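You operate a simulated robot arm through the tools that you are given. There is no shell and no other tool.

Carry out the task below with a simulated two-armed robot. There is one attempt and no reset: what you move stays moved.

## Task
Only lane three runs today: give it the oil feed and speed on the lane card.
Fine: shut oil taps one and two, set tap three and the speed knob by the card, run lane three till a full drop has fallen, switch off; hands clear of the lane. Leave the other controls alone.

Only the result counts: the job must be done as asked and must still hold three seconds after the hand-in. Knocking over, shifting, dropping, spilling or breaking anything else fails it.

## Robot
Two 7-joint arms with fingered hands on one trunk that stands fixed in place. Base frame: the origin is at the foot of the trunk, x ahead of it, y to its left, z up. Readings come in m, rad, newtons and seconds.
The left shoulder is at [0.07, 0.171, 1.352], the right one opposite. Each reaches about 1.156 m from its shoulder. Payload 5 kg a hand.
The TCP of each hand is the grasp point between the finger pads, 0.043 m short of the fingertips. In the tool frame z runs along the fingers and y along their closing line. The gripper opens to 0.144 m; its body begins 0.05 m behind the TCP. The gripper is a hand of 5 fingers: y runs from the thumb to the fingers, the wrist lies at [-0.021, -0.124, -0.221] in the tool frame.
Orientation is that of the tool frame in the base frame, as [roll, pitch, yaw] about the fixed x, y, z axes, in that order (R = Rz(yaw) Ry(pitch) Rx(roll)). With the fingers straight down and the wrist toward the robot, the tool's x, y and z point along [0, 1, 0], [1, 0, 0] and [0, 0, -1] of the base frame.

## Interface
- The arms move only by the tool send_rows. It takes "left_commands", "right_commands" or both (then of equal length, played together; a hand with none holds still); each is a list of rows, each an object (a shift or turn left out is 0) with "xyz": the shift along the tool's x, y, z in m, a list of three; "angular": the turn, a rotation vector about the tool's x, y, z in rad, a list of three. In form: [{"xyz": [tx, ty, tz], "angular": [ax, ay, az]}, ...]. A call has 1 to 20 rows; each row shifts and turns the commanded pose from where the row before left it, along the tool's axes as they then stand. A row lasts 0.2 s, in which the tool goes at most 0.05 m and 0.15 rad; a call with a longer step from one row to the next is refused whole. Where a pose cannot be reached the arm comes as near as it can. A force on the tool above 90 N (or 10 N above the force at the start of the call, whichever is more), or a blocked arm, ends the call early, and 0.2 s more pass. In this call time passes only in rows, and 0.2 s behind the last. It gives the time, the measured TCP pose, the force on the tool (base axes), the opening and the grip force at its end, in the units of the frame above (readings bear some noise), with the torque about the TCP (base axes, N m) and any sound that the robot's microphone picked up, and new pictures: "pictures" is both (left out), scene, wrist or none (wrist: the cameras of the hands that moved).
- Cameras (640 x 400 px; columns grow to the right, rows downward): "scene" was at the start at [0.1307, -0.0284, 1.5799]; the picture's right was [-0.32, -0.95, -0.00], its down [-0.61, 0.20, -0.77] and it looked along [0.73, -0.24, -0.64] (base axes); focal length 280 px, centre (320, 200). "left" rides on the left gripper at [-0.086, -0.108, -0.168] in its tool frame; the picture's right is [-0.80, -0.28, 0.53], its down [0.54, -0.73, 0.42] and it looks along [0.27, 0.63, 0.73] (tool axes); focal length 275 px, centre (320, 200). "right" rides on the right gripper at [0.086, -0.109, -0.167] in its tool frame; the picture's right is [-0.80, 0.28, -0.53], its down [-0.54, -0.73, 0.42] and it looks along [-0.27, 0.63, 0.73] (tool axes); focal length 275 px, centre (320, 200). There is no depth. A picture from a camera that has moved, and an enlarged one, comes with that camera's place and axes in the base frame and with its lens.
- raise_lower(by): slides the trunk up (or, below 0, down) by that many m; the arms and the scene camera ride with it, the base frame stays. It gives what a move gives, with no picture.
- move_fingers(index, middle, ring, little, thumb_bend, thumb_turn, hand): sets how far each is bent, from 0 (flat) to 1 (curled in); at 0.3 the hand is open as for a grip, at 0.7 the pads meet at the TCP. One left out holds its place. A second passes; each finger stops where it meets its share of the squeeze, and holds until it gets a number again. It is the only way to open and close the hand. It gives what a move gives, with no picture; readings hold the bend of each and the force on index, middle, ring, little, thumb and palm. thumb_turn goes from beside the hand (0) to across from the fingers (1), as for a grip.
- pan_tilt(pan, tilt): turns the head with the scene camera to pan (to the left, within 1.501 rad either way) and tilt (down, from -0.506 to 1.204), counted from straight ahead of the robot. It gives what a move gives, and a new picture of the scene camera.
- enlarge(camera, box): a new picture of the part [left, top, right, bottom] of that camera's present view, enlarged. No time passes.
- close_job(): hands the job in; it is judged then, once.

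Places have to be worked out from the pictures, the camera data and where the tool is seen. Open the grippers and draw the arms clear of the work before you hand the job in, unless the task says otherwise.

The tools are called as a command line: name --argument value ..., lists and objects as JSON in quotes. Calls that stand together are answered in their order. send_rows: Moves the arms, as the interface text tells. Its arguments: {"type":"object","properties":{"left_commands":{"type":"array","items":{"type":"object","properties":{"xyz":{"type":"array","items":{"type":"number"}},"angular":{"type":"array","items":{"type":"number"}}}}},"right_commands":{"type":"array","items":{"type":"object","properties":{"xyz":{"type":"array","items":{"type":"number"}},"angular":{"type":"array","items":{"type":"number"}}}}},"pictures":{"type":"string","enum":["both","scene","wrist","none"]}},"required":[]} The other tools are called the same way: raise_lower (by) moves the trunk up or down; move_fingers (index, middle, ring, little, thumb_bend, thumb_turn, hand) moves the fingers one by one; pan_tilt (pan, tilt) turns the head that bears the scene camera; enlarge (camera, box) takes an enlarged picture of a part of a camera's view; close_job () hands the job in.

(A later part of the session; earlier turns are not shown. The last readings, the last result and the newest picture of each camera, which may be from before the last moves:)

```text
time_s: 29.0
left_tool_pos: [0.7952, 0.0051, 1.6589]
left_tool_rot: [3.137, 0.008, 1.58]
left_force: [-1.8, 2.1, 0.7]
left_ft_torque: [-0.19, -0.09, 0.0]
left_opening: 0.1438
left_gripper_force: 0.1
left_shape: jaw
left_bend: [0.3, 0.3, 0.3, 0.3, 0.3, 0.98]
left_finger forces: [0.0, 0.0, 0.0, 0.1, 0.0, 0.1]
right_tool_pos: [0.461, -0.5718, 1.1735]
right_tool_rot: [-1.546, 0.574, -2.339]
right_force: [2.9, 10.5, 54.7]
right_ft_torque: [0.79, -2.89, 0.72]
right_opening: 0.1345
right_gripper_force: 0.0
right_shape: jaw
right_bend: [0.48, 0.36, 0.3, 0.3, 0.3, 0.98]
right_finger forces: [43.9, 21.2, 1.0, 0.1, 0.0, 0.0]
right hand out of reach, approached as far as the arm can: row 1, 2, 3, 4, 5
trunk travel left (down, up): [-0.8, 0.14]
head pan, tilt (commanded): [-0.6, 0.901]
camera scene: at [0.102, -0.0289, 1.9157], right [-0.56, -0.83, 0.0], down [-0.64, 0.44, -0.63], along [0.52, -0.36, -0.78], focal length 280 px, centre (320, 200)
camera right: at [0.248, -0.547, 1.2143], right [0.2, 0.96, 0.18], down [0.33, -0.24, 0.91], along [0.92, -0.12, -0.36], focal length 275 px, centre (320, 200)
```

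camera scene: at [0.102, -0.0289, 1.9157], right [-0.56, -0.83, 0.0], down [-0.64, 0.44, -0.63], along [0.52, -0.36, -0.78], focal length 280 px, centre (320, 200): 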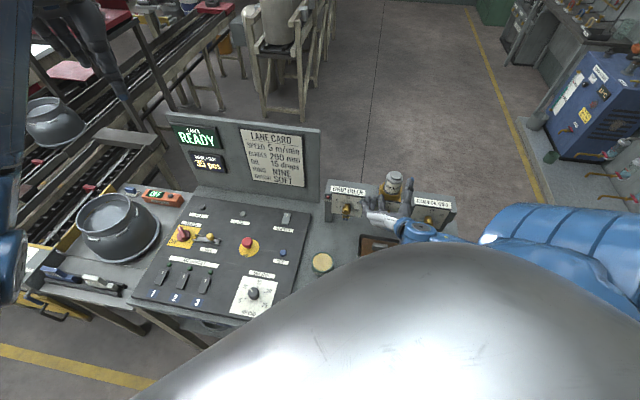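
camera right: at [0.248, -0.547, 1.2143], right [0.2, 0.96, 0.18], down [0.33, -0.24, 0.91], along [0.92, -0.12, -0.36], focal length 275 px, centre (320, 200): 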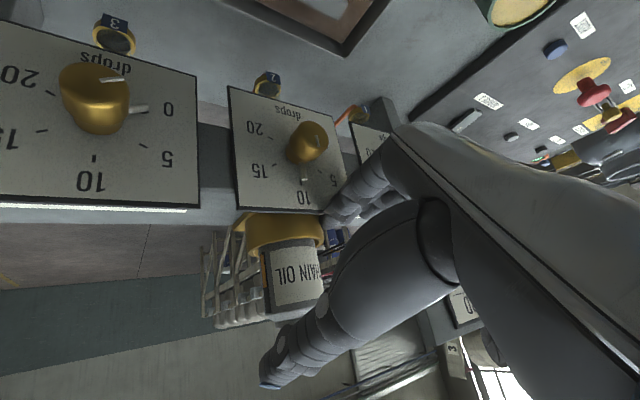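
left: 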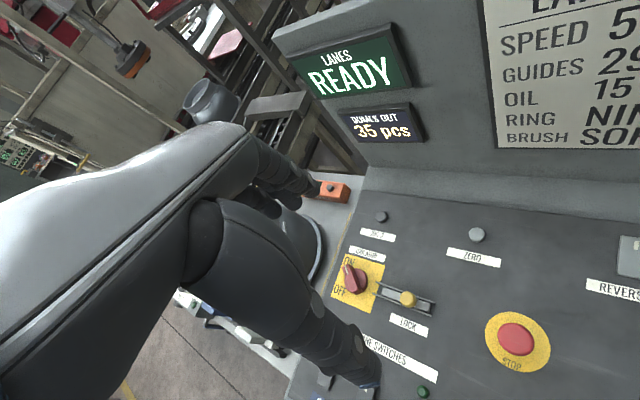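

The retract was out of reach, so the fingers came down on the oiler's top with 55 N. I lift straight up at once.

send_rows --right_commands '[{"xyz": [-0.0251, -0.0387, 0]}, {"xyz": [-0.0251, -0.0387, 0]}, {"xyz": [-0.0251, -0.0387, 0]}, {"xyz": [-0.0251, -0.0387, 0]}]'

enlarge --camera "scene" --box '[320, 165, 460, 252]'

```text
time_s: 30.0
left_tool_pos: [0.8064, -0.01, 1.6523]
left_tool_rot: [-3.14, 0.002, 1.575]
left_force: [0.1, -0.6, 0.8]
left_ft_torque: [-0.01, 0.05, 0.0]
left_opening: 0.1436
left_gripper_force: 0.0
left_shape: jaw
left_bend: [0.3, 0.3, 0.3, 0.3, 0.3, 0.98]
left_finger forces: [0.0, 0.0, 0.1, 0.0, 0.1, 0.0]
right_tool_pos: [0.4636, -0.581, 1.3416]
right_tool_rot: [-1.577, 0.569, -2.364]
right_force: [0.1, 0.5, -0.8]
right_ft_torque: [-0.03, 0.03, -0.04]
right_opening: 0.1438
right_gripper_force: 0.0
right_shape: jaw
right_bend: [0.3, 0.3, 0.3, 0.3, 0.3, 0.98]
right_finger forces: [0.0, 0.0, 0.0, 0.0, 0.1, 0.0]
trunk travel left (down, up): [-0.8, 0.14]
head pan, tilt (commanded): [-0.6, 0.901]
camera scene: at [0.114, -0.0437, 1.9132], right [-0.56, -0.83, 0.0], down [-0.65, 0.44, -0.62], along [0.51, -0.35, -0.78], focal length 280 px, centre (320, 200)
camera right: at [0.2513, -0.5554, 1.3882], right [0.21, 0.96, 0.19], down [0.35, -0.26, 0.9], along [0.91, -0.12, -0.39], focal length 275 px, centre (320, 200)
```

scene: 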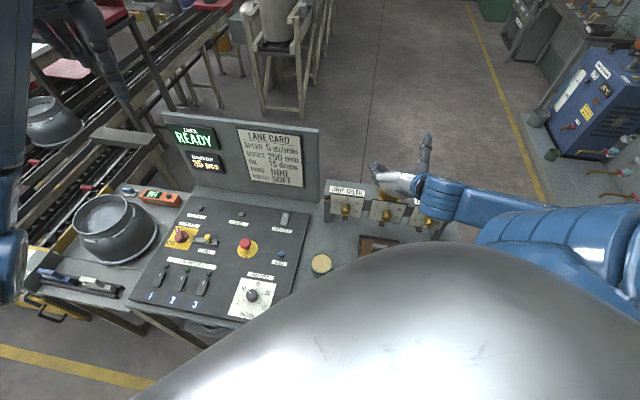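
right: 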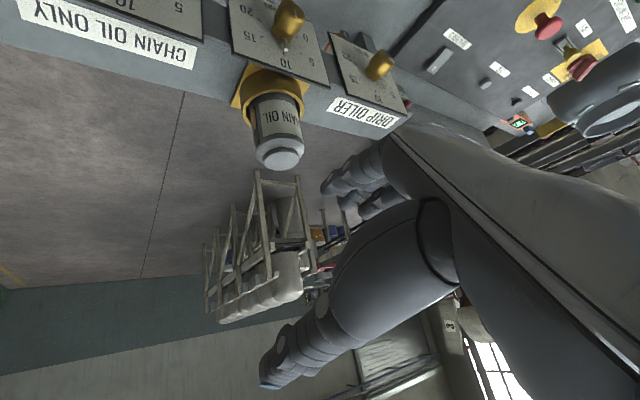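

```text
4.57 times, centred on (390, 208) of scene
camera zoom: at [0.114, -0.0437, 1.9132], right [-0.56, -0.83, 0.0], down [-0.65, 0.44, -0.62], along [0.51, -0.35, -0.78], focal length 1282 px, centre (0, 161)
```

zoom: 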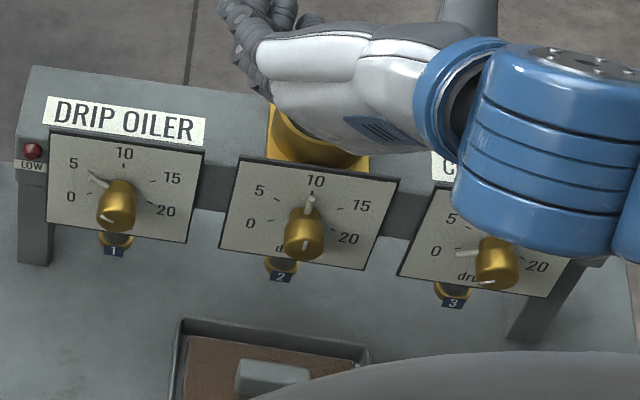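

The oiler and bottle are where they were, judging by identical picture positions. The retract fails because the wrist gets too close to the shoulder at this height, so I raise the trunk further.

raise_lower --by 0.13

```text
time_s: 31.5
left_tool_pos: [0.8057, -0.0104, 1.782]
left_tool_rot: [-3.139, -0.001, 1.576]
left_force: [-0.4, 1.0, 0.4]
left_ft_torque: [0.0, -0.01, 0.02]
left_opening: 0.1439
left_gripper_force: 0.0
left_shape: jaw
left_bend: [0.3, 0.3, 0.3, 0.3, 0.3, 0.98]
left_finger forces: [0.0, 0.1, 0.0, 0.0, 0.1, 0.1]
right_tool_pos: [0.4625, -0.582, 1.4715]
right_tool_rot: [-1.574, 0.573, -2.362]
right_force: [0.3, 0.2, 0.3]
right_ft_torque: [0.01, 0.0, 0.02]
right_opening: 0.1438
right_gripper_force: 0.0
right_shape: jaw
right_bend: [0.3, 0.3, 0.3, 0.3, 0.3, 0.98]
right_finger forces: [0.0, 0.0, 0.0, 0.1, 0.0, 0.1]
trunk travel left (down, up): [-0.93, 0.01]
head pan, tilt (commanded): [-0.6, 0.901]
```

Now I shift along the oiler to the tap 3 column (no bottle there) and lower to about z 1.32, still above everything.

send_rows --right_commands '[{"xyz": [0.0306, -0.0199, 0]}, {"xyz": [0.0306, -0.0199, 0]}, {"xyz": [0.0306, -0.0199, 0]}, {"xyz": [0.0306, -0.0199, 0]}, {"xyz": [0.0204, 0.0315, 0]}, {"xyz": [0.0204, 0.0315, 0]}, {"xyz": [0.0204, 0.0315, 0]}, {"xyz": [0.0204, 0.0315, 0]}]' --pictures "scene"

```text
time_s: 33.3
left_tool_pos: [0.8044, -0.0093, 1.783]
left_tool_rot: [-3.141, 0.0, 1.578]
left_force: [0.2, 0.0, 0.0]
left_ft_torque: [0.03, 0.02, -0.01]
left_opening: 0.1438
left_gripper_force: 0.0
left_shape: jaw
left_bend: [0.3, 0.3, 0.3, 0.3, 0.3, 0.98]
left_finger forces: [0.1, 0.0, 0.0, 0.0, 0.0, 0.1]
right_tool_pos: [0.3601, -0.6844, 1.3243]
right_tool_rot: [-1.573, 0.572, -2.361]
right_force: [-0.1, 0.0, 0.0]
right_ft_torque: [0.02, -0.01, -0.03]
right_opening: 0.1441
right_gripper_force: 0.0
right_shape: jaw
right_bend: [0.3, 0.3, 0.3, 0.3, 0.3, 0.98]
right_finger forces: [0.0, 0.0, 0.1, 0.0, 0.0, 0.0]
trunk travel left (down, up): [-0.93, 0.01]
head pan, tilt (commanded): [-0.6, 0.901]
camera scene: at [0.1117, -0.0438, 2.0436], right [-0.56, -0.83, 0.0], down [-0.65, 0.44, -0.62], along [0.51, -0.35, -0.78], focal length 280 px, centre (320, 200)
```

scene: 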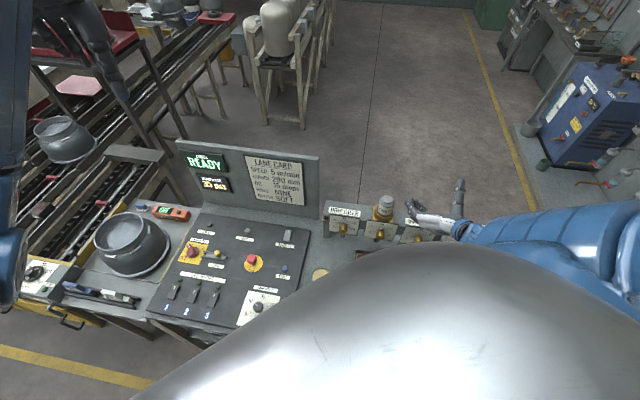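

That worked exactly. Now I retract the hand along its finger axis, in front of the tap 3 dial, at this safe height.

send_rows --right_commands '[{"xyz": [0, 0, -0.04]}, {"xyz": [0, 0, -0.04]}, {"xyz": [0, 0, -0.04]}, {"xyz": [0, 0, -0.04]}]' --pictures "wrist"

```text
time_s: 34.3
left_tool_pos: [0.8032, -0.0062, 1.7843]
left_tool_rot: [-3.14, 0.002, 1.578]
left_force: [-0.3, 1.5, -0.7]
left_ft_torque: [-0.09, 0.03, 0.0]
left_opening: 0.144
left_gripper_force: 0.0
left_shape: jaw
left_bend: [0.3, 0.3, 0.3, 0.3, 0.3, 0.98]
left_finger forces: [0.0, 0.1, 0.0, 0.0, 0.0, 0.0]
right_tool_pos: [0.2433, -0.568, 1.3247]
right_tool_rot: [-1.57, 0.571, -2.357]
right_force: [0.6, -0.6, 0.3]
right_ft_torque: [0.05, -0.03, -0.01]
right_opening: 0.144
right_gripper_force: 0.0
right_shape: jaw
right_bend: [0.3, 0.3, 0.3, 0.3, 0.3, 0.98]
right_finger forces: [0.1, 0.0, 0.1, 0.0, 0.0, 0.0]
trunk travel left (down, up): [-0.93, 0.01]
head pan, tilt (commanded): [-0.6, 0.901]
camera right: at [0.0318, -0.5428, 1.3702], right [0.21, 0.96, 0.19], down [0.34, -0.25, 0.9], along [0.92, -0.12, -0.38], focal length 275 px, centre (320, 200)
```

right: 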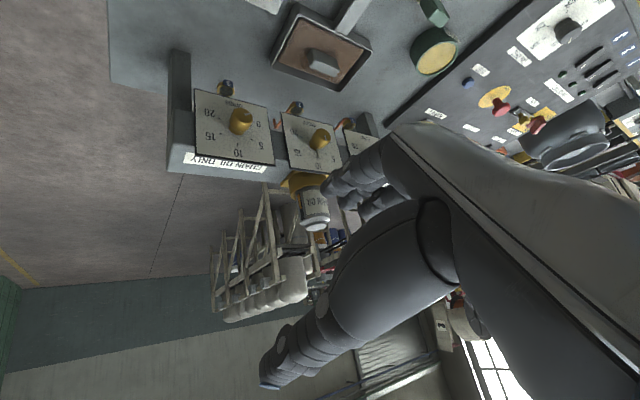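

The retract is complete and clear of the oiler. I lower the hand in front of the tap 3 dial to z about 1.09 and look.

send_rows --right_commands '[{"xyz": [0.0218, 0.0336, 0]}, {"xyz": [0.0218, 0.0336, 0]}, {"xyz": [0.0218, 0.0336, 0]}, {"xyz": [0.0218, 0.0336, 0]}, {"xyz": [0.0218, 0.0336, 0]}, {"xyz": [0.0205, 0.0316, 0]}]'

enlarge --camera "scene" --box '[310, 180, 450, 267]'

```text
time_s: 35.7
left_tool_pos: [0.8053, -0.008, 1.782]
left_tool_rot: [-3.139, 0.001, 1.578]
left_force: [-0.9, 0.7, -0.3]
left_ft_torque: [0.0, 0.07, 0.01]
left_opening: 0.1441
left_gripper_force: 0.0
left_shape: jaw
left_bend: [0.3, 0.3, 0.3, 0.3, 0.3, 0.98]
left_finger forces: [0.0, 0.1, 0.1, 0.0, 0.1, 0.0]
right_tool_pos: [0.2454, -0.5725, 1.0859]
right_tool_rot: [-1.573, 0.57, -2.36]
right_force: [-0.4, -0.1, 0.4]
right_ft_torque: [-0.01, 0.02, 0.02]
right_opening: 0.1439
right_gripper_force: 0.2
right_shape: jaw
right_bend: [0.3, 0.3, 0.3, 0.3, 0.3, 0.98]
right_finger forces: [0.0, 0.0, 0.1, 0.1, 0.0, 0.1]
trunk travel left (down, up): [-0.93, 0.01]
head pan, tilt (commanded): [-0.6, 0.901]
camera scene: at [0.1136, -0.0435, 2.0435], right [-0.56, -0.83, 0.0], down [-0.65, 0.44, -0.62], along [0.51, -0.35, -0.78], focal length 280 px, centre (320, 200)
camera right: at [0.0338, -0.5463, 1.1322], right [0.21, 0.96, 0.19], down [0.34, -0.26, 0.9], along [0.92, -0.12, -0.38], focal length 275 px, centre (320, 200)
```

scene: 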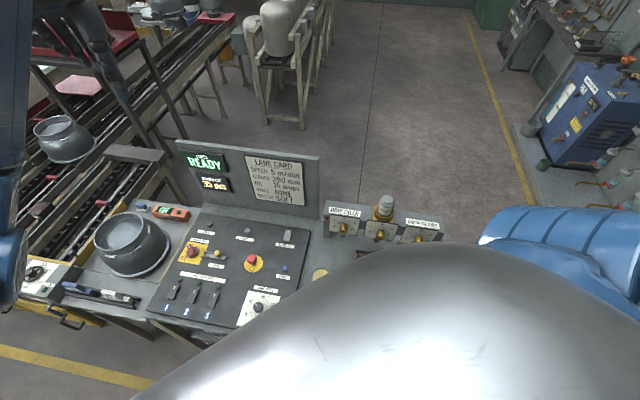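
right: 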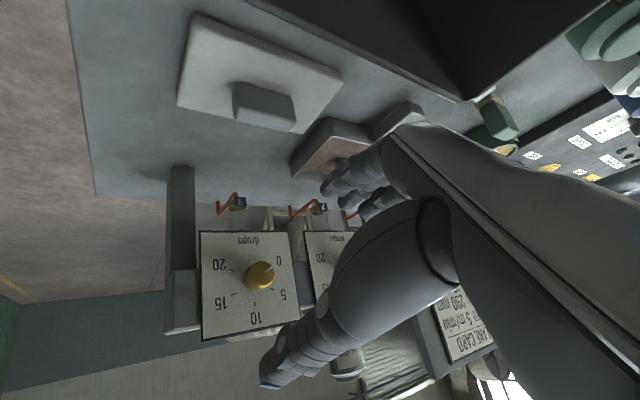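

```text
4.57 times, centred on (380, 224) of scene
camera zoom: at [0.1136, -0.0435, 2.0435], right [-0.56, -0.83, 0.0], down [-0.65, 0.44, -0.62], along [0.51, -0.35, -0.78], focal length 1282 px, centre (46, 93)
```

zoom: 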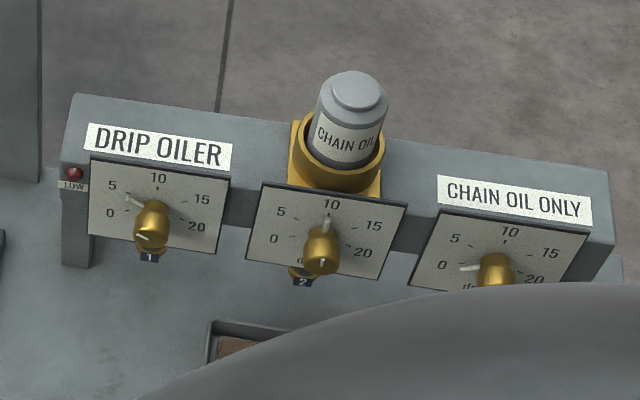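

The hand is now low in front of tap 3, and the wrist camera sees its dial nearly square-on. I enlarge it for a precise fix of the knob and pointer.

enlarge --camera "right" --box '[150, 180, 360, 360]'

```text
2.22 times, centred on (255, 270) of right
camera zoom: at [0.0338, -0.5463, 1.1322], right [0.21, 0.96, 0.19], down [0.34, -0.26, 0.9], along [0.92, -0.12, -0.38], focal length 612 px, centre (464, 44)
```

zoom: 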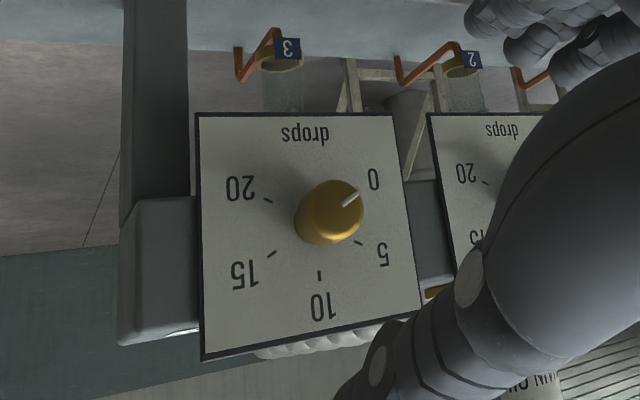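

The geometry is consistent: tap 3's axis is near r = 0.22, z = 1.07, with the knob standing about 32 mm off the dial, and its mark points at 0. I check how the fingers and thumb lie in the wrist view before gripping.

enlarge --camera "right" --box '[230, 120, 470, 400]'

move_fingers --hand "right" --index 0.5 --middle 0.5 --ring 0.5 --little 0.5 --thumb_bend 0.5

enlarge --camera "right" --box '[230, 120, 470, 400]'

```text
1.43 times, centred on (350, 260) of right
camera zoom: at [0.0338, -0.5463, 1.1322], right [0.21, 0.96, 0.19], down [0.34, -0.26, 0.9], along [0.92, -0.12, -0.38], focal length 393 px, centre (277, 114)
```

zoom: 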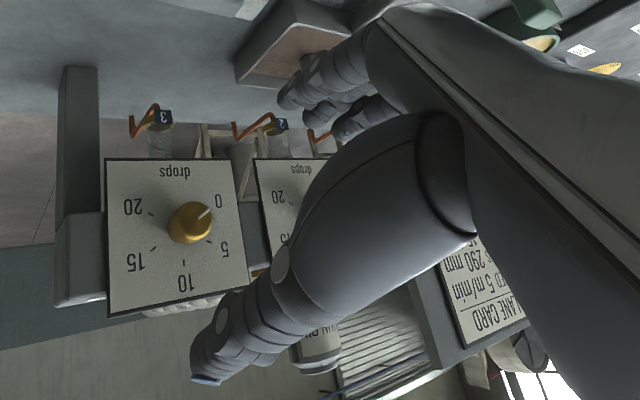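

```text
time_s: 36.7
left_tool_pos: [0.8039, -0.0093, 1.7821]
left_tool_rot: [-3.141, -0.001, 1.576]
left_force: [-0.7, 0.1, -0.2]
left_ft_torque: [0.02, 0.03, 0.01]
left_opening: 0.144
left_gripper_force: 0.0
left_shape: jaw
left_bend: [0.3, 0.3, 0.3, 0.3, 0.3, 0.98]
left_finger forces: [0.1, 0.0, 0.0, 0.0, 0.0, 0.0]
right_tool_pos: [0.2454, -0.5719, 1.0858]
right_tool_rot: [-1.572, 0.572, -2.36]
right_force: [0.6, -0.2, -0.2]
right_ft_torque: [-0.01, 0.0, 0.0]
right_opening: 0.0792
right_gripper_force: 0.1
right_shape: fingers
right_bend: [0.5, 0.5, 0.5, 0.5, 0.5, 0.98]
right_finger forces: [0.0, 0.0, 0.1, 0.0, 0.1, 0.1]
trunk travel left (down, up): [-0.93, 0.01]
head pan, tilt (commanded): [-0.6, 0.901]
```

```text
1.43 times, centred on (350, 260) of right
camera zoom: at [0.0327, -0.546, 1.1322], right [0.21, 0.96, 0.19], down [0.34, -0.26, 0.9], along [0.92, -0.12, -0.38], focal length 393 px, centre (277, 114)
```

zoom: 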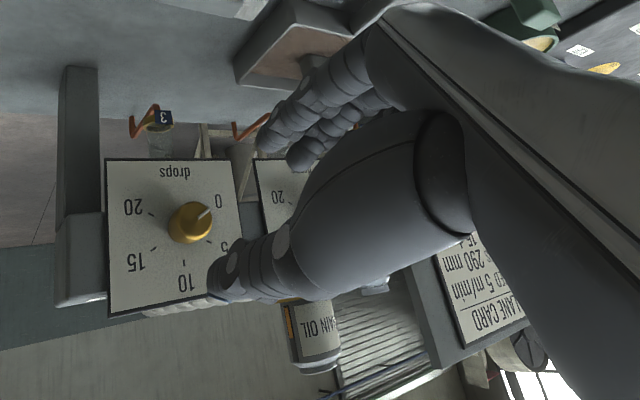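

The finger axis points about 14 mm above the knob, so I lower by that much. I also test whether the hand can roll further to about −175°, to have a longer turning stroke on tap 3.

send_rows --right_commands '[{"xyz": [0.0078, 0.0122, 0]}, {"angular": [0, 0, -0.125]}, {"angular": [0, 0, -0.125]}, {"angular": [0, 0, -0.125]}, {"angular": [0, 0, -0.125]}]' --pictures "wrist"

```text
time_s: 37.9
left_tool_pos: [0.8049, -0.01, 1.7827]
left_tool_rot: [-3.141, 0.0, 1.577]
left_force: [0.3, -0.3, -0.3]
left_ft_torque: [0.0, 0.01, 0.02]
left_opening: 0.144
left_gripper_force: 0.0
left_shape: jaw
left_bend: [0.3, 0.3, 0.3, 0.3, 0.3, 0.98]
left_finger forces: [0.1, 0.0, 0.0, 0.0, 0.0, 0.0]
right_tool_pos: [0.2454, -0.5726, 1.0711]
right_tool_rot: [-1.573, 0.07, -2.362]
right_force: [-0.3, 0.1, -0.3]
right_ft_torque: [0.01, 0.01, -0.01]
right_opening: 0.0794
right_gripper_force: 0.1
right_shape: fingers
right_bend: [0.5, 0.5, 0.5, 0.5, 0.5, 0.98]
right_finger forces: [0.1, 0.1, 0.0, 0.1, 0.0, 0.0]
trunk travel left (down, up): [-0.93, 0.01]
head pan, tilt (commanded): [-0.6, 0.901]
camera right: at [0.0595, -0.519, 1.1745], right [0.2, 0.95, -0.23], down [0.65, 0.04, 0.76], along [0.74, -0.3, -0.61], focal length 275 px, centre (320, 200)
```

right: 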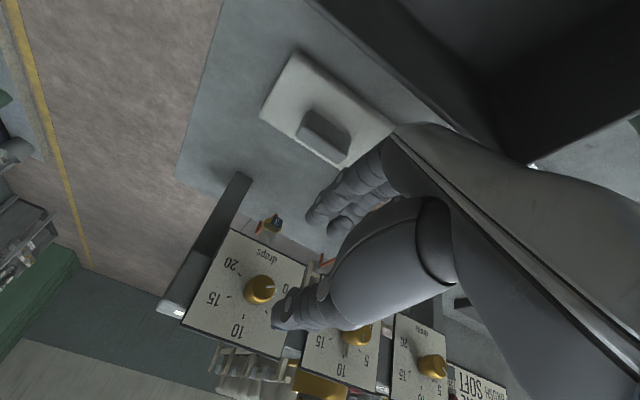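

Roll to −176° is fine. I test a little more, to about −200°.

send_rows --right_commands '[{"angular": [0, 0, -0.14]}, {"angular": [0, 0, -0.14]}, {"angular": [0, 0, -0.14]}]' --pictures "wrist"

```text
time_s: 38.7
left_tool_pos: [0.8047, -0.0087, 1.7831]
left_tool_rot: [-3.14, -0.001, 1.577]
left_force: [0.2, -0.1, -1.2]
left_ft_torque: [0.03, 0.01, 0.03]
left_opening: 0.144
left_gripper_force: 0.1
left_shape: jaw
left_bend: [0.3, 0.3, 0.3, 0.3, 0.3, 0.98]
left_finger forces: [0.1, 0.1, 0.1, 0.0, 0.0, 0.0]
right_tool_pos: [0.2444, -0.5703, 1.0706]
right_tool_rot: [-1.573, -0.351, -2.36]
right_force: [-0.3, 0.5, -0.5]
right_ft_torque: [0.0, 0.0, 0.01]
right_opening: 0.0791
right_gripper_force: 0.1
right_shape: fingers
right_bend: [0.5, 0.5, 0.5, 0.5, 0.5, 0.98]
right_finger forces: [0.1, 0.1, 0.0, 0.1, 0.0, 0.0]
trunk travel left (down, up): [-0.93, 0.01]
head pan, tilt (commanded): [-0.6, 0.901]
camera right: at [0.0949, -0.4833, 1.2038], right [0.08, 0.84, -0.54], down [0.84, 0.23, 0.49], along [0.54, -0.49, -0.68], focal length 275 px, centre (320, 200)
```

right: 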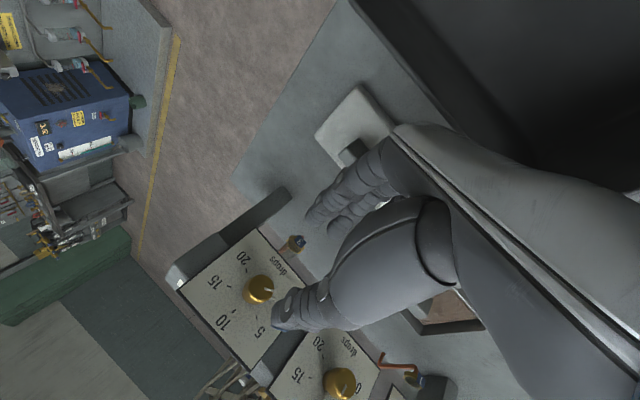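

Roll down to −200° works, which allows long strokes. I approach tap 3 along its axis until the fingertips almost reach the dial, with the fingers half open.

send_rows --right_commands '[{"xyz": [-0.0028, -0.001, 0.03]}, {"xyz": [0, 0, 0.03]}, {"xyz": [0, 0, 0.03]}, {"xyz": [0, 0, 0.02]}, {"xyz": [0, 0, 0.01]}]'

enlarge --camera "right" --box '[180, 180, 400, 360]'

```text
time_s: 39.9
left_tool_pos: [0.8043, -0.01, 1.7814]
left_tool_rot: [-3.139, 0.002, 1.574]
left_force: [0.0, 0.3, -0.4]
left_ft_torque: [0.02, 0.05, -0.01]
left_opening: 0.1441
left_gripper_force: 0.0
left_shape: jaw
left_bend: [0.3, 0.3, 0.3, 0.3, 0.3, 0.98]
left_finger forces: [0.0, 0.0, 0.1, 0.0, 0.0, 0.0]
right_tool_pos: [0.3283, -0.6565, 1.0725]
right_tool_rot: [-1.573, -0.348, -2.359]
right_force: [0.5, 0.1, -0.3]
right_ft_torque: [0.02, -0.03, 0.0]
right_opening: 0.079
right_gripper_force: 0.1
right_shape: fingers
right_bend: [0.5, 0.5, 0.5, 0.5, 0.5, 0.98]
right_finger forces: [0.0, 0.1, 0.1, 0.0, 0.1, 0.0]
trunk travel left (down, up): [-0.93, 0.01]
head pan, tilt (commanded): [-0.6, 0.901]
camera scene: at [0.1127, -0.0445, 2.0435], right [-0.56, -0.83, 0.0], down [-0.65, 0.44, -0.62], along [0.51, -0.35, -0.78], focal length 280 px, centre (320, 200)
camera right: at [0.1795, -0.5683, 1.205], right [0.09, 0.84, -0.54], down [0.84, 0.23, 0.5], along [0.54, -0.49, -0.68], focal length 275 px, centre (320, 200)
```

scene: 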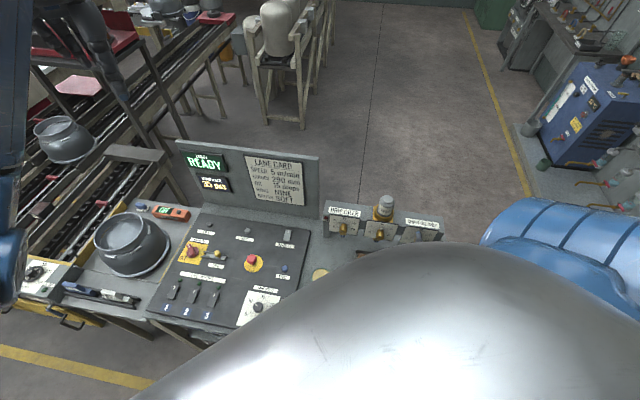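
right: 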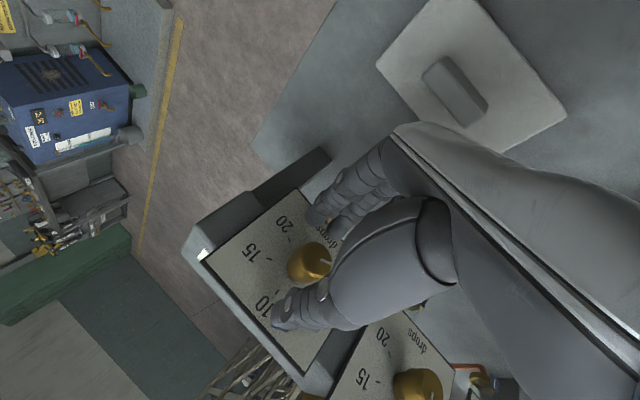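

```text
2.22 times, centred on (290, 270) of right
camera zoom: at [0.1795, -0.5683, 1.205], right [0.09, 0.84, -0.54], down [0.84, 0.23, 0.5], along [0.54, -0.49, -0.68], focal length 612 px, centre (387, 44)
```

zoom: 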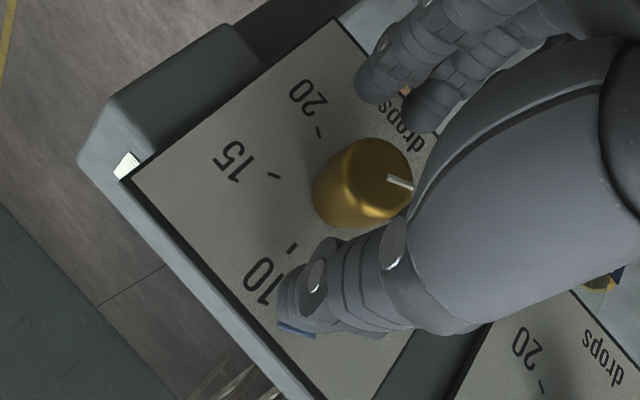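

The knob sits between index and thumb with about 15 mm still to the dial. I advance 10 mm and close index, middle and thumb gently on the knob.

send_rows --right_commands '[{"xyz": [0, 0, 0.01]}]' --pictures "none"

move_fingers --hand "right" --index 0.68 --middle 0.68 --thumb_bend 0.68

enlarge --camera "right" --box '[180, 180, 400, 360]'

```text
time_s: 40.3
left_tool_pos: [0.805, -0.0096, 1.7815]
left_tool_rot: [-3.139, 0.001, 1.577]
left_force: [0.8, -0.1, -0.8]
left_ft_torque: [-0.03, 0.0, -0.02]
left_opening: 0.1439
left_gripper_force: 0.0
left_shape: jaw
left_bend: [0.3, 0.3, 0.3, 0.3, 0.3, 0.98]
left_finger forces: [0.1, 0.0, 0.0, 0.0, 0.1, 0.1]
right_tool_pos: [0.3377, -0.6612, 1.0711]
right_tool_rot: [-1.573, -0.347, -2.36]
right_force: [0.1, -0.9, 0.9]
right_ft_torque: [0.02, -0.02, -0.01]
right_opening: 0.0794
right_gripper_force: 0.1
right_shape: fingers
right_bend: [0.5, 0.5, 0.5, 0.5, 0.5, 0.98]
right_finger forces: [0.0, 0.1, 0.0, 0.0, 0.0, 0.0]
trunk travel left (down, up): [-0.93, 0.01]
head pan, tilt (commanded): [-0.6, 0.901]
```

```text
time_s: 41.3
left_tool_pos: [0.8052, -0.0087, 1.7823]
left_tool_rot: [-3.141, 0.0, 1.575]
left_force: [0.4, 0.0, -0.2]
left_ft_torque: [0.02, -0.01, -0.02]
left_opening: 0.1438
left_gripper_force: 0.0
left_shape: jaw
left_bend: [0.3, 0.3, 0.3, 0.3, 0.3, 0.98]
left_finger forces: [0.0, 0.1, 0.1, 0.1, 0.0, 0.0]
right_tool_pos: [0.3383, -0.662, 1.0711]
right_tool_rot: [-1.573, -0.35, -2.356]
right_force: [2.1, -1.5, -0.8]
right_ft_torque: [0.02, 0.03, 0.03]
right_opening: 0.0298
right_gripper_force: 5.9
right_shape: fingers
right_bend: [0.64, 0.67, 0.5, 0.5, 0.64, 0.97]
right_finger forces: [4.1, 2.0, 0.1, 0.0, 5.4, 0.0]
trunk travel left (down, up): [-0.93, 0.01]
head pan, tilt (commanded): [-0.6, 0.901]
```

```text
2.22 times, centred on (290, 270) of right
camera zoom: at [0.1876, -0.5747, 1.2043], right [0.09, 0.84, -0.54], down [0.84, 0.23, 0.5], along [0.54, -0.49, -0.68], focal length 612 px, centre (387, 44)
```

zoom: 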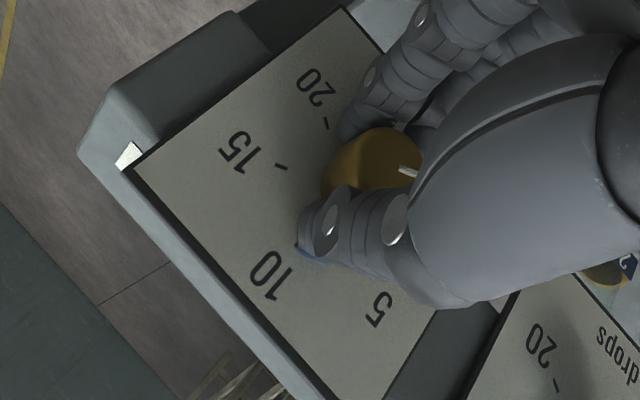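

The knob is held between index/middle and thumb (about 5 N). I squeeze a bit more and turn the first 0.3 rad clockwise to check the knob follows.

move_fingers --hand "right" --index 0.72 --middle 0.74 --thumb_bend 0.73

send_rows --right_commands '[{"angular": [0, 0, 0.1]}, {"angular": [0, 0, 0.1]}, {"angular": [0, 0, 0.1]}]' --pictures "wrist"

enlarge --camera "right" --box '[180, 180, 400, 360]'

```text
time_s: 42.3
left_tool_pos: [0.8064, -0.0105, 1.7803]
left_tool_rot: [-3.14, -0.003, 1.577]
left_force: [0.1, -0.4, 0.1]
left_ft_torque: [0.01, 0.03, -0.01]
left_opening: 0.1441
left_gripper_force: 0.0
left_shape: jaw
left_bend: [0.3, 0.3, 0.3, 0.3, 0.3, 0.98]
left_finger forces: [0.0, 0.0, 0.0, 0.1, 0.0, 0.0]
right_tool_pos: [0.3378, -0.6633, 1.071]
right_tool_rot: [-1.574, -0.349, -2.358]
right_force: [7.5, -3.8, -4.7]
right_ft_torque: [0.0, 0.02, 0.11]
right_opening: 0.0275
right_gripper_force: 17.8
right_shape: fingers
right_bend: [0.63, 0.67, 0.5, 0.5, 0.65, 0.97]
right_finger forces: [10.0, 10.2, 0.0, 0.1, 13.5, 0.0]
trunk travel left (down, up): [-0.93, 0.01]
head pan, tilt (commanded): [-0.6, 0.901]
```

```text
time_s: 43.1
left_tool_pos: [0.8056, -0.0093, 1.7823]
left_tool_rot: [-3.14, 0.0, 1.576]
left_force: [1.3, -0.7, -0.9]
left_ft_torque: [-0.01, 0.01, 0.0]
left_opening: 0.1439
left_gripper_force: 0.1
left_shape: jaw
left_bend: [0.3, 0.3, 0.3, 0.3, 0.3, 0.98]
left_finger forces: [0.1, 0.0, 0.1, 0.0, 0.0, 0.1]
right_tool_pos: [0.3394, -0.6623, 1.0704]
right_tool_rot: [-1.573, -0.049, -2.359]
right_force: [8.5, -2.1, -0.1]
right_ft_torque: [-0.13, -0.1, 0.1]
right_opening: 0.0274
right_gripper_force: 16.3
right_shape: fingers
right_bend: [0.63, 0.67, 0.5, 0.5, 0.65, 0.97]
right_finger forces: [9.4, 9.3, 0.0, 0.0, 14.6, 0.0]
trunk travel left (down, up): [-0.93, 0.01]
head pan, tilt (commanded): [-0.6, 0.901]
camera right: at [0.1627, -0.6008, 1.1846], right [0.18, 0.93, -0.32], down [0.71, 0.1, 0.7], along [0.68, -0.35, -0.64], focal length 275 px, centre (320, 200)
```

right: 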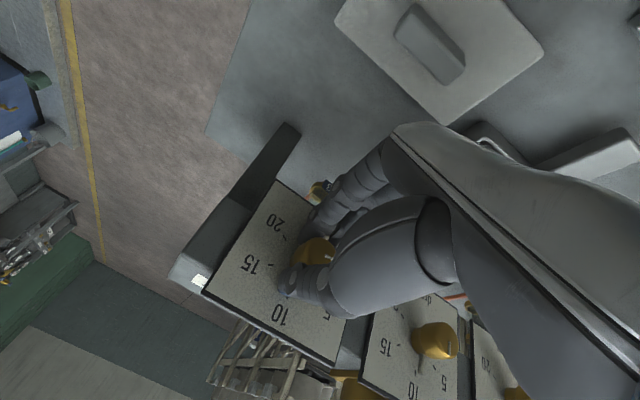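

```text
2.22 times, centred on (290, 270) of right
camera zoom: at [0.1627, -0.6008, 1.1846], right [0.18, 0.93, -0.32], down [0.71, 0.1, 0.7], along [0.68, -0.35, -0.64], focal length 612 px, centre (387, 44)
```

zoom: 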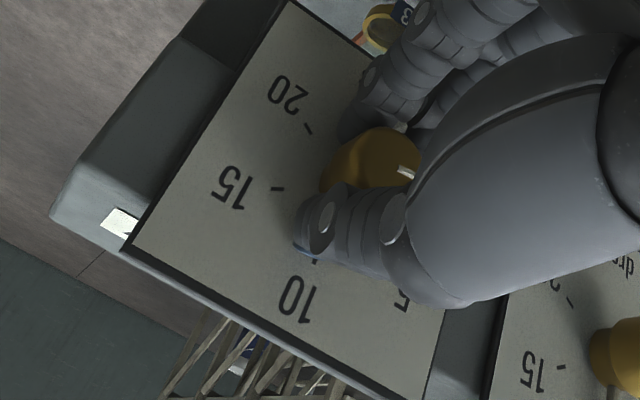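

The mark moves with the hand while the dial turns in view, so the knob follows. I continue the clockwise stroke to about −127° roll.

send_rows --right_commands '[{"angular": [0, 0, 0.14]}, {"angular": [0, 0, 0.14]}, {"angular": [0, 0, 0.14]}, {"angular": [0, 0, 0.14]}, {"angular": [0, 0, 0.14]}, {"angular": [0, 0, 0.14]}, {"angular": [0, 0, 0.14]}]' --pictures "wrist"

enlarge --camera "right" --box '[180, 180, 400, 360]'

```text
time_s: 44.7
left_tool_pos: [0.8054, -0.0094, 1.7814]
left_tool_rot: [-3.139, -0.001, 1.577]
left_force: [-0.1, -0.9, -0.5]
left_ft_torque: [-0.03, 0.01, 0.03]
left_opening: 0.1438
left_gripper_force: 0.0
left_shape: jaw
left_bend: [0.3, 0.3, 0.3, 0.3, 0.3, 0.98]
left_finger forces: [0.1, 0.0, 0.1, 0.0, 0.0, 0.1]
right_tool_pos: [0.3402, -0.6621, 1.0707]
right_tool_rot: [-1.574, 0.934, -2.364]
right_force: [8.2, -2.6, 8.8]
right_ft_torque: [-0.22, -0.16, 0.01]
right_opening: 0.0272
right_gripper_force: 18.1
right_shape: fingers
right_bend: [0.64, 0.68, 0.5, 0.5, 0.65, 0.97]
right_finger forces: [8.5, 12.6, 0.1, 0.0, 15.1, 0.0]
trunk travel left (down, up): [-0.93, 0.01]
head pan, tilt (commanded): [-0.6, 0.901]
camera right: at [0.1223, -0.6406, 1.0681], right [0.12, 0.87, 0.47], down [0.11, -0.48, 0.87], along [0.99, -0.05, -0.16], focal length 275 px, centre (320, 200)
```

right: 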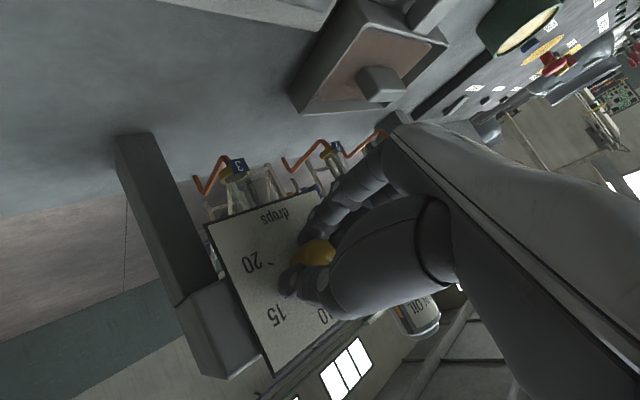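

```text
2.22 times, centred on (290, 270) of right
camera zoom: at [0.1223, -0.6406, 1.0681], right [0.12, 0.87, 0.47], down [0.11, -0.48, 0.87], along [0.99, -0.05, -0.16], focal length 612 px, centre (387, 44)
```

zoom: 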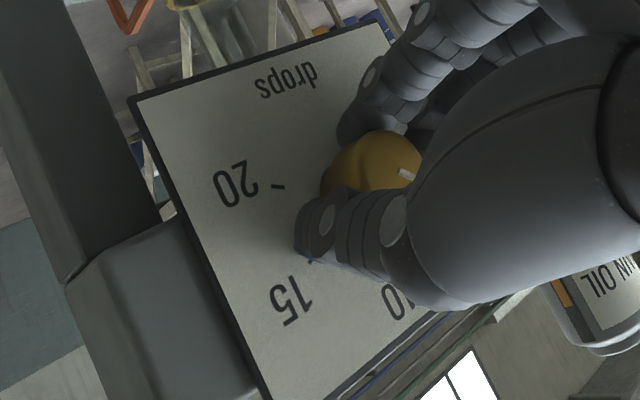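

The knob follows steadily (73° so far). I continue the stroke by another 0.56 rad.

send_rows --right_commands '[{"angular": [0, 0, 0.14]}, {"angular": [0, 0, 0.14]}, {"angular": [0, 0, 0.14]}, {"angular": [0, 0, 0.14]}]' --pictures "wrist"

enlarge --camera "right" --box '[180, 180, 400, 360]'

```text
time_s: 45.7
left_tool_pos: [0.8056, -0.0102, 1.7824]
left_tool_rot: [-3.139, 0.001, 1.575]
left_force: [0.7, 0.1, -0.7]
left_ft_torque: [-0.02, 0.05, 0.01]
left_opening: 0.144
left_gripper_force: 0.0
left_shape: jaw
left_bend: [0.3, 0.3, 0.3, 0.3, 0.3, 0.98]
left_finger forces: [0.0, 0.1, 0.1, 0.0, 0.1, 0.1]
right_tool_pos: [0.3397, -0.6613, 1.0727]
right_tool_rot: [-1.564, 1.493, -2.353]
right_force: [9.1, -6.8, 17.5]
right_ft_torque: [-0.44, -0.32, -0.02]
right_opening: 0.0275
right_gripper_force: 20.2
right_shape: fingers
right_bend: [0.64, 0.67, 0.5, 0.5, 0.65, 0.98]
right_finger forces: [8.3, 16.8, 0.0, 0.0, 14.7, 0.0]
trunk travel left (down, up): [-0.93, 0.01]
head pan, tilt (commanded): [-0.6, 0.901]
camera right: at [0.1386, -0.6239, 0.9952], right [-0.13, 0.62, 0.77], down [-0.19, -0.78, 0.6], along [0.97, -0.06, 0.22], focal length 275 px, centre (320, 200)
```

right: 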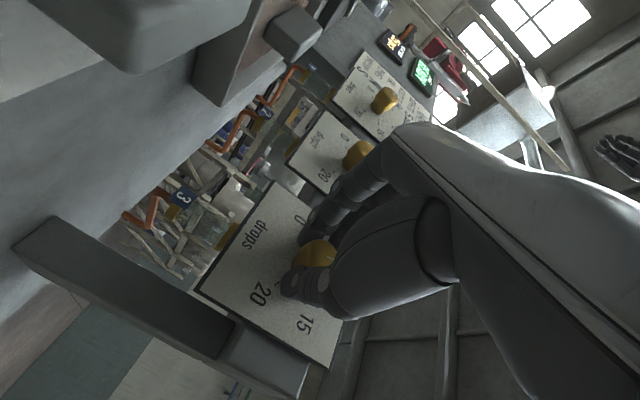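

```text
2.22 times, centred on (290, 270) of right
camera zoom: at [0.1386, -0.6239, 0.9952], right [-0.13, 0.62, 0.77], down [-0.19, -0.78, 0.6], along [0.97, -0.06, 0.22], focal length 612 px, centre (387, 44)
```

zoom: 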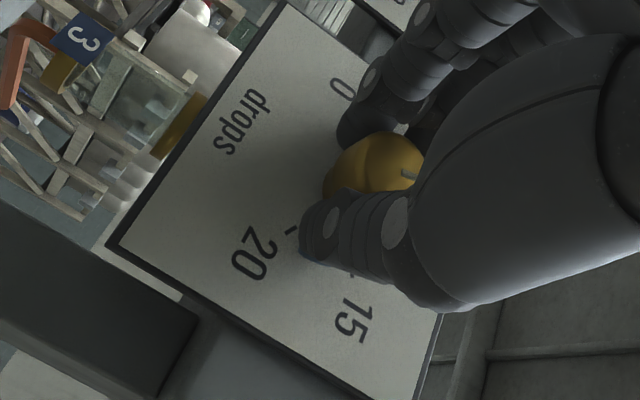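

105° have been turned so far. I open the fingers, back off 20 mm and check the pointer before taking a second grip.

move_fingers --hand "right" --index 0.48 --middle 0.48 --thumb_bend 0.48

send_rows --right_commands '[{"xyz": [0, 0, -0.02]}, {"xyz": [0, 0, -0.02]}, {"angular": [0, 0, -0.14]}, {"angular": [0, 0, -0.14]}, {"angular": [0, 0, -0.14]}, {"angular": [0, 0, -0.14]}, {"angular": [0, 0, -0.14]}, {"angular": [0, 0, -0.14]}, {"angular": [0, 0, -0.14]}]'

enlarge --camera "right" --box '[160, 160, 400, 360]'

enlarge --camera "scene" --box '[310, 180, 450, 267]'

```text
time_s: 46.7
left_tool_pos: [0.8033, -0.0092, 1.7817]
left_tool_rot: [3.141, -0.001, 1.577]
left_force: [0.2, -0.4, 0.2]
left_ft_torque: [0.01, -0.03, -0.02]
left_opening: 0.1439
left_gripper_force: 0.0
left_shape: jaw
left_bend: [0.3, 0.3, 0.3, 0.3, 0.3, 0.98]
left_finger forces: [0.1, 0.1, 0.1, 0.1, 0.0, 0.0]
right_tool_pos: [0.3375, -0.6609, 1.0699]
right_tool_rot: [-1.602, 1.49, -2.393]
right_force: [1.3, -0.1, -0.6]
right_ft_torque: [-0.02, 0.0, -0.03]
right_opening: 0.0853
right_gripper_force: 0.0
right_shape: fingers
right_bend: [0.48, 0.48, 0.5, 0.5, 0.48, 0.98]
right_finger forces: [0.1, 0.0, 0.1, 0.0, 0.0, 0.1]
trunk travel left (down, up): [-0.93, 0.01]
head pan, tilt (commanded): [-0.6, 0.901]
```

```text
time_s: 48.7
left_tool_pos: [0.8038, -0.0103, 1.7819]
left_tool_rot: [-3.141, 0.0, 1.576]
left_force: [0.2, -0.6, -0.5]
left_ft_torque: [0.02, 0.0, -0.01]
left_opening: 0.1438
left_gripper_force: 0.0
left_shape: jaw
left_bend: [0.3, 0.3, 0.3, 0.3, 0.3, 0.98]
left_finger forces: [0.1, 0.0, 0.0, 0.1, 0.0, 0.1]
right_tool_pos: [0.3105, -0.6326, 1.0713]
right_tool_rot: [-1.572, 0.509, -2.36]
right_force: [0.3, 0.2, -0.2]
right_ft_torque: [-0.02, 0.01, 0.0]
right_opening: 0.0854
right_gripper_force: 0.0
right_shape: fingers
right_bend: [0.48, 0.48, 0.5, 0.5, 0.48, 0.97]
right_finger forces: [0.0, 0.1, 0.1, 0.0, 0.0, 0.1]
trunk travel left (down, up): [-0.93, 0.01]
head pan, tilt (commanded): [-0.6, 0.901]
camera scene: at [0.1122, -0.0444, 2.0435], right [-0.56, -0.83, 0.0], down [-0.65, 0.44, -0.62], along [0.51, -0.35, -0.78], focal length 280 px, centre (320, 200)
camera right: at [0.1005, -0.6051, 1.1247], right [0.22, 0.97, 0.14], down [0.38, -0.22, 0.9], along [0.9, -0.14, -0.42], focal length 275 px, centre (320, 200)
```

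scene: 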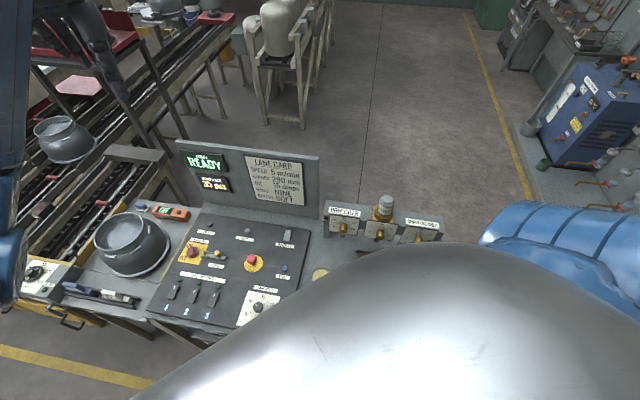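
right: 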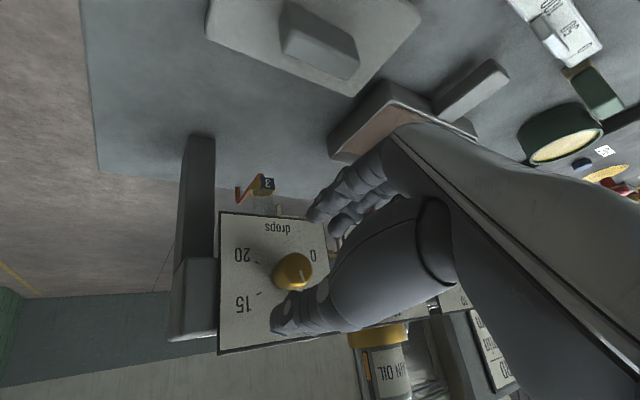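

```text
2.00 times, centred on (280, 260) of right
camera zoom: at [0.1005, -0.6051, 1.1247], right [0.22, 0.97, 0.14], down [0.38, -0.22, 0.9], along [0.9, -0.14, -0.42], focal length 551 px, centre (400, 80)
```

zoom: 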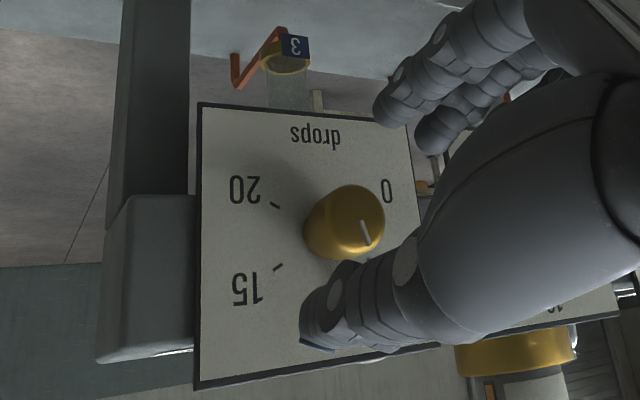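

```text
4.57 times, centred on (380, 224) of scene
camera zoom: at [0.1122, -0.0444, 2.0435], right [-0.56, -0.83, 0.0], down [-0.65, 0.44, -0.62], along [0.51, -0.35, -0.78], focal length 1282 px, centre (46, 93)
```

zoom: 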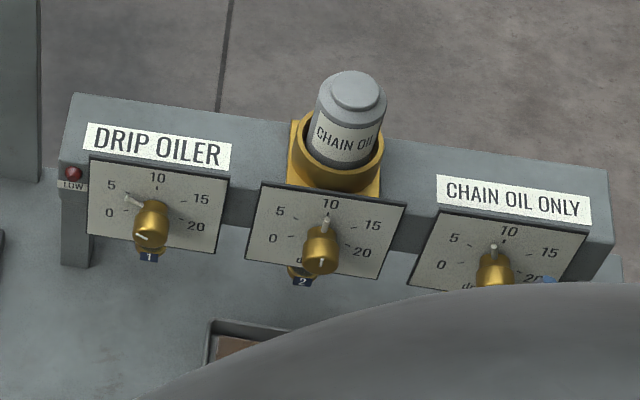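

The pointer now stands near 9 on tap 3, so the turn held. I re-advance for the second grip; about 73° more are needed to reach 15.

send_rows --right_commands '[{"xyz": [0, 0, 0.02]}, {"xyz": [0, 0, 0.02]}]' --pictures "none"

move_fingers --hand "right" --index 0.72 --middle 0.74 --thumb_bend 0.73

enlarge --camera "right" --box '[160, 160, 400, 360]'

```text
time_s: 49.3
left_tool_pos: [0.8058, -0.0124, 1.7809]
left_tool_rot: [-3.14, -0.002, 1.577]
left_force: [-0.1, -0.6, 0.1]
left_ft_torque: [0.06, 0.05, -0.01]
left_opening: 0.1437
left_gripper_force: 0.1
left_shape: jaw
left_bend: [0.3, 0.3, 0.3, 0.3, 0.3, 0.98]
left_finger forces: [0.1, 0.1, 0.0, 0.0, 0.0, 0.0]
right_tool_pos: [0.3399, -0.6608, 1.0688]
right_tool_rot: [-1.575, 0.511, -2.361]
right_force: [-0.4, 0.7, -0.2]
right_ft_torque: [-0.04, -0.04, 0.0]
right_opening: 0.0857
right_gripper_force: 0.1
right_shape: fingers
right_bend: [0.48, 0.48, 0.5, 0.5, 0.48, 0.97]
right_finger forces: [0.0, 0.0, 0.0, 0.1, 0.1, 0.0]
trunk travel left (down, up): [-0.93, 0.01]
head pan, tilt (commanded): [-0.6, 0.901]
```

```text
time_s: 50.3
left_tool_pos: [0.8066, -0.0095, 1.7824]
left_tool_rot: [-3.139, 0.0, 1.578]
left_force: [0.4, 0.8, 0.0]
left_ft_torque: [0.0, -0.02, -0.01]
left_opening: 0.1439
left_gripper_force: 0.1
left_shape: jaw
left_bend: [0.3, 0.3, 0.3, 0.3, 0.3, 0.98]
left_finger forces: [0.0, 0.0, 0.0, 0.0, 0.1, 0.1]
right_tool_pos: [0.3409, -0.6615, 1.0687]
right_tool_rot: [-1.572, 0.511, -2.361]
right_force: [9.5, -5.7, 3.5]
right_ft_torque: [-0.17, -0.16, -0.06]
right_opening: 0.027
right_gripper_force: 17.2
right_shape: fingers
right_bend: [0.71, 0.71, 0.5, 0.5, 0.65, 0.96]
right_finger forces: [9.9, 9.5, 0.0, 0.0, 15.7, 0.0]
trunk travel left (down, up): [-0.93, 0.01]
head pan, tilt (commanded): [-0.6, 0.901]
```

```text
2.00 times, centred on (280, 260) of right
camera zoom: at [0.1302, -0.6333, 1.1238], right [0.21, 0.97, 0.14], down [0.38, -0.22, 0.9], along [0.9, -0.14, -0.42], focal length 551 px, centre (400, 80)
```

zoom: 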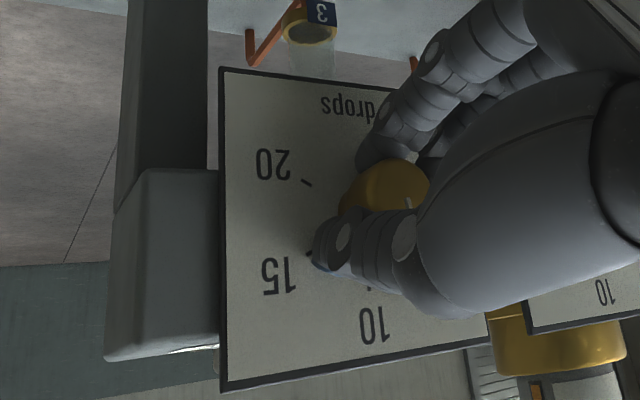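

Gripped again. I turn clockwise by 1.12 rad and then check the pointer in the scene camera.

send_rows --right_commands '[{"angular": [0, 0, 0.14]}, {"angular": [0, 0, 0.14]}, {"angular": [0, 0, 0.14]}, {"angular": [0, 0, 0.14]}, {"angular": [0, 0, 0.14]}, {"angular": [0, 0, 0.14]}, {"angular": [0, 0, 0.14]}, {"angular": [0, 0, 0.14]}]' --pictures "wrist"

enlarge --camera "right" --box '[160, 160, 400, 360]'

enlarge --camera "scene" --box '[370, 200, 450, 250]'

```text
time_s: 52.1
left_tool_pos: [0.8045, -0.0102, 1.7813]
left_tool_rot: [-3.14, -0.001, 1.575]
left_force: [0.0, -0.6, -0.2]
left_ft_torque: [0.01, 0.04, -0.01]
left_opening: 0.1443
left_gripper_force: 0.0
left_shape: jaw
left_bend: [0.3, 0.3, 0.3, 0.3, 0.3, 0.98]
left_finger forces: [0.0, 0.0, 0.0, 0.0, 0.1, 0.0]
right_tool_pos: [0.3395, -0.6598, 1.0711]
right_tool_rot: [1.582, 1.507, 0.792]
right_force: [10.6, -7.0, 17.0]
right_ft_torque: [-0.42, -0.33, 0.02]
right_opening: 0.027
right_gripper_force: 20.3
right_shape: fingers
right_bend: [0.71, 0.67, 0.5, 0.5, 0.65, 0.98]
right_finger forces: [10.1, 16.7, 0.0, 0.0, 14.0, 0.0]
trunk travel left (down, up): [-0.93, 0.01]
head pan, tilt (commanded): [-0.6, 0.901]
camera right: at [0.1476, -0.6152, 0.9798], right [-0.21, 0.54, 0.81], down [-0.24, -0.83, 0.5], along [0.95, -0.09, 0.31], focal length 275 px, centre (320, 200)
```

right: 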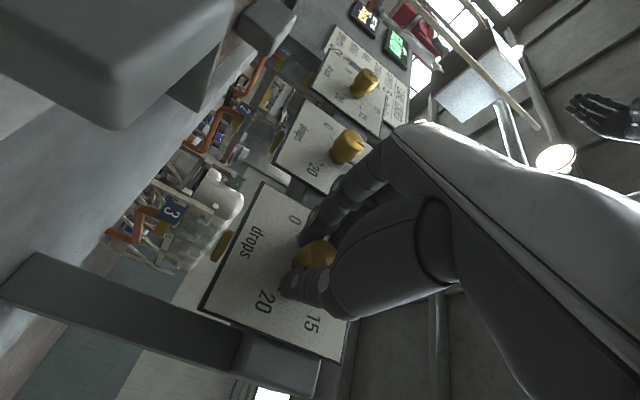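

```text
2.00 times, centred on (280, 260) of right
camera zoom: at [0.1476, -0.6152, 0.9798], right [-0.21, 0.54, 0.81], down [-0.24, -0.83, 0.5], along [0.95, -0.09, 0.31], focal length 551 px, centre (400, 80)
```

zoom: 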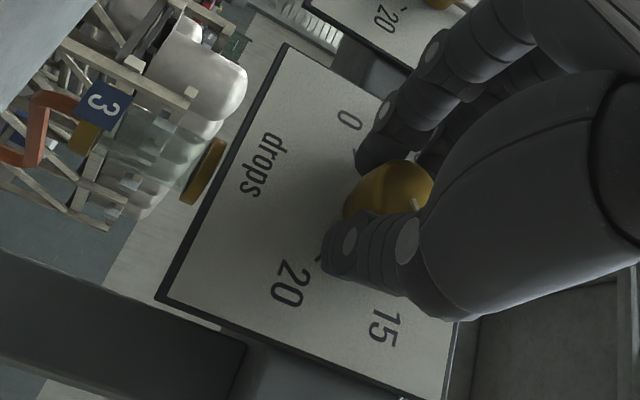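

```text
8.00 times, centred on (410, 225) of scene
camera zoom: at [0.1139, -0.0434, 2.0436], right [-0.56, -0.83, 0.0], down [-0.65, 0.44, -0.62], along [0.51, -0.35, -0.78], focal length 2243 px, centre (-400, 0)
```

zoom: 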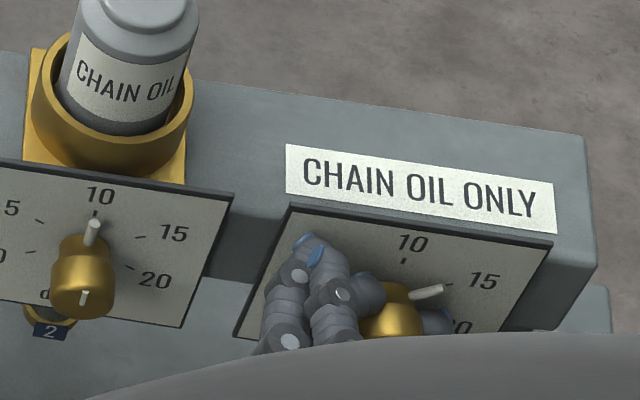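

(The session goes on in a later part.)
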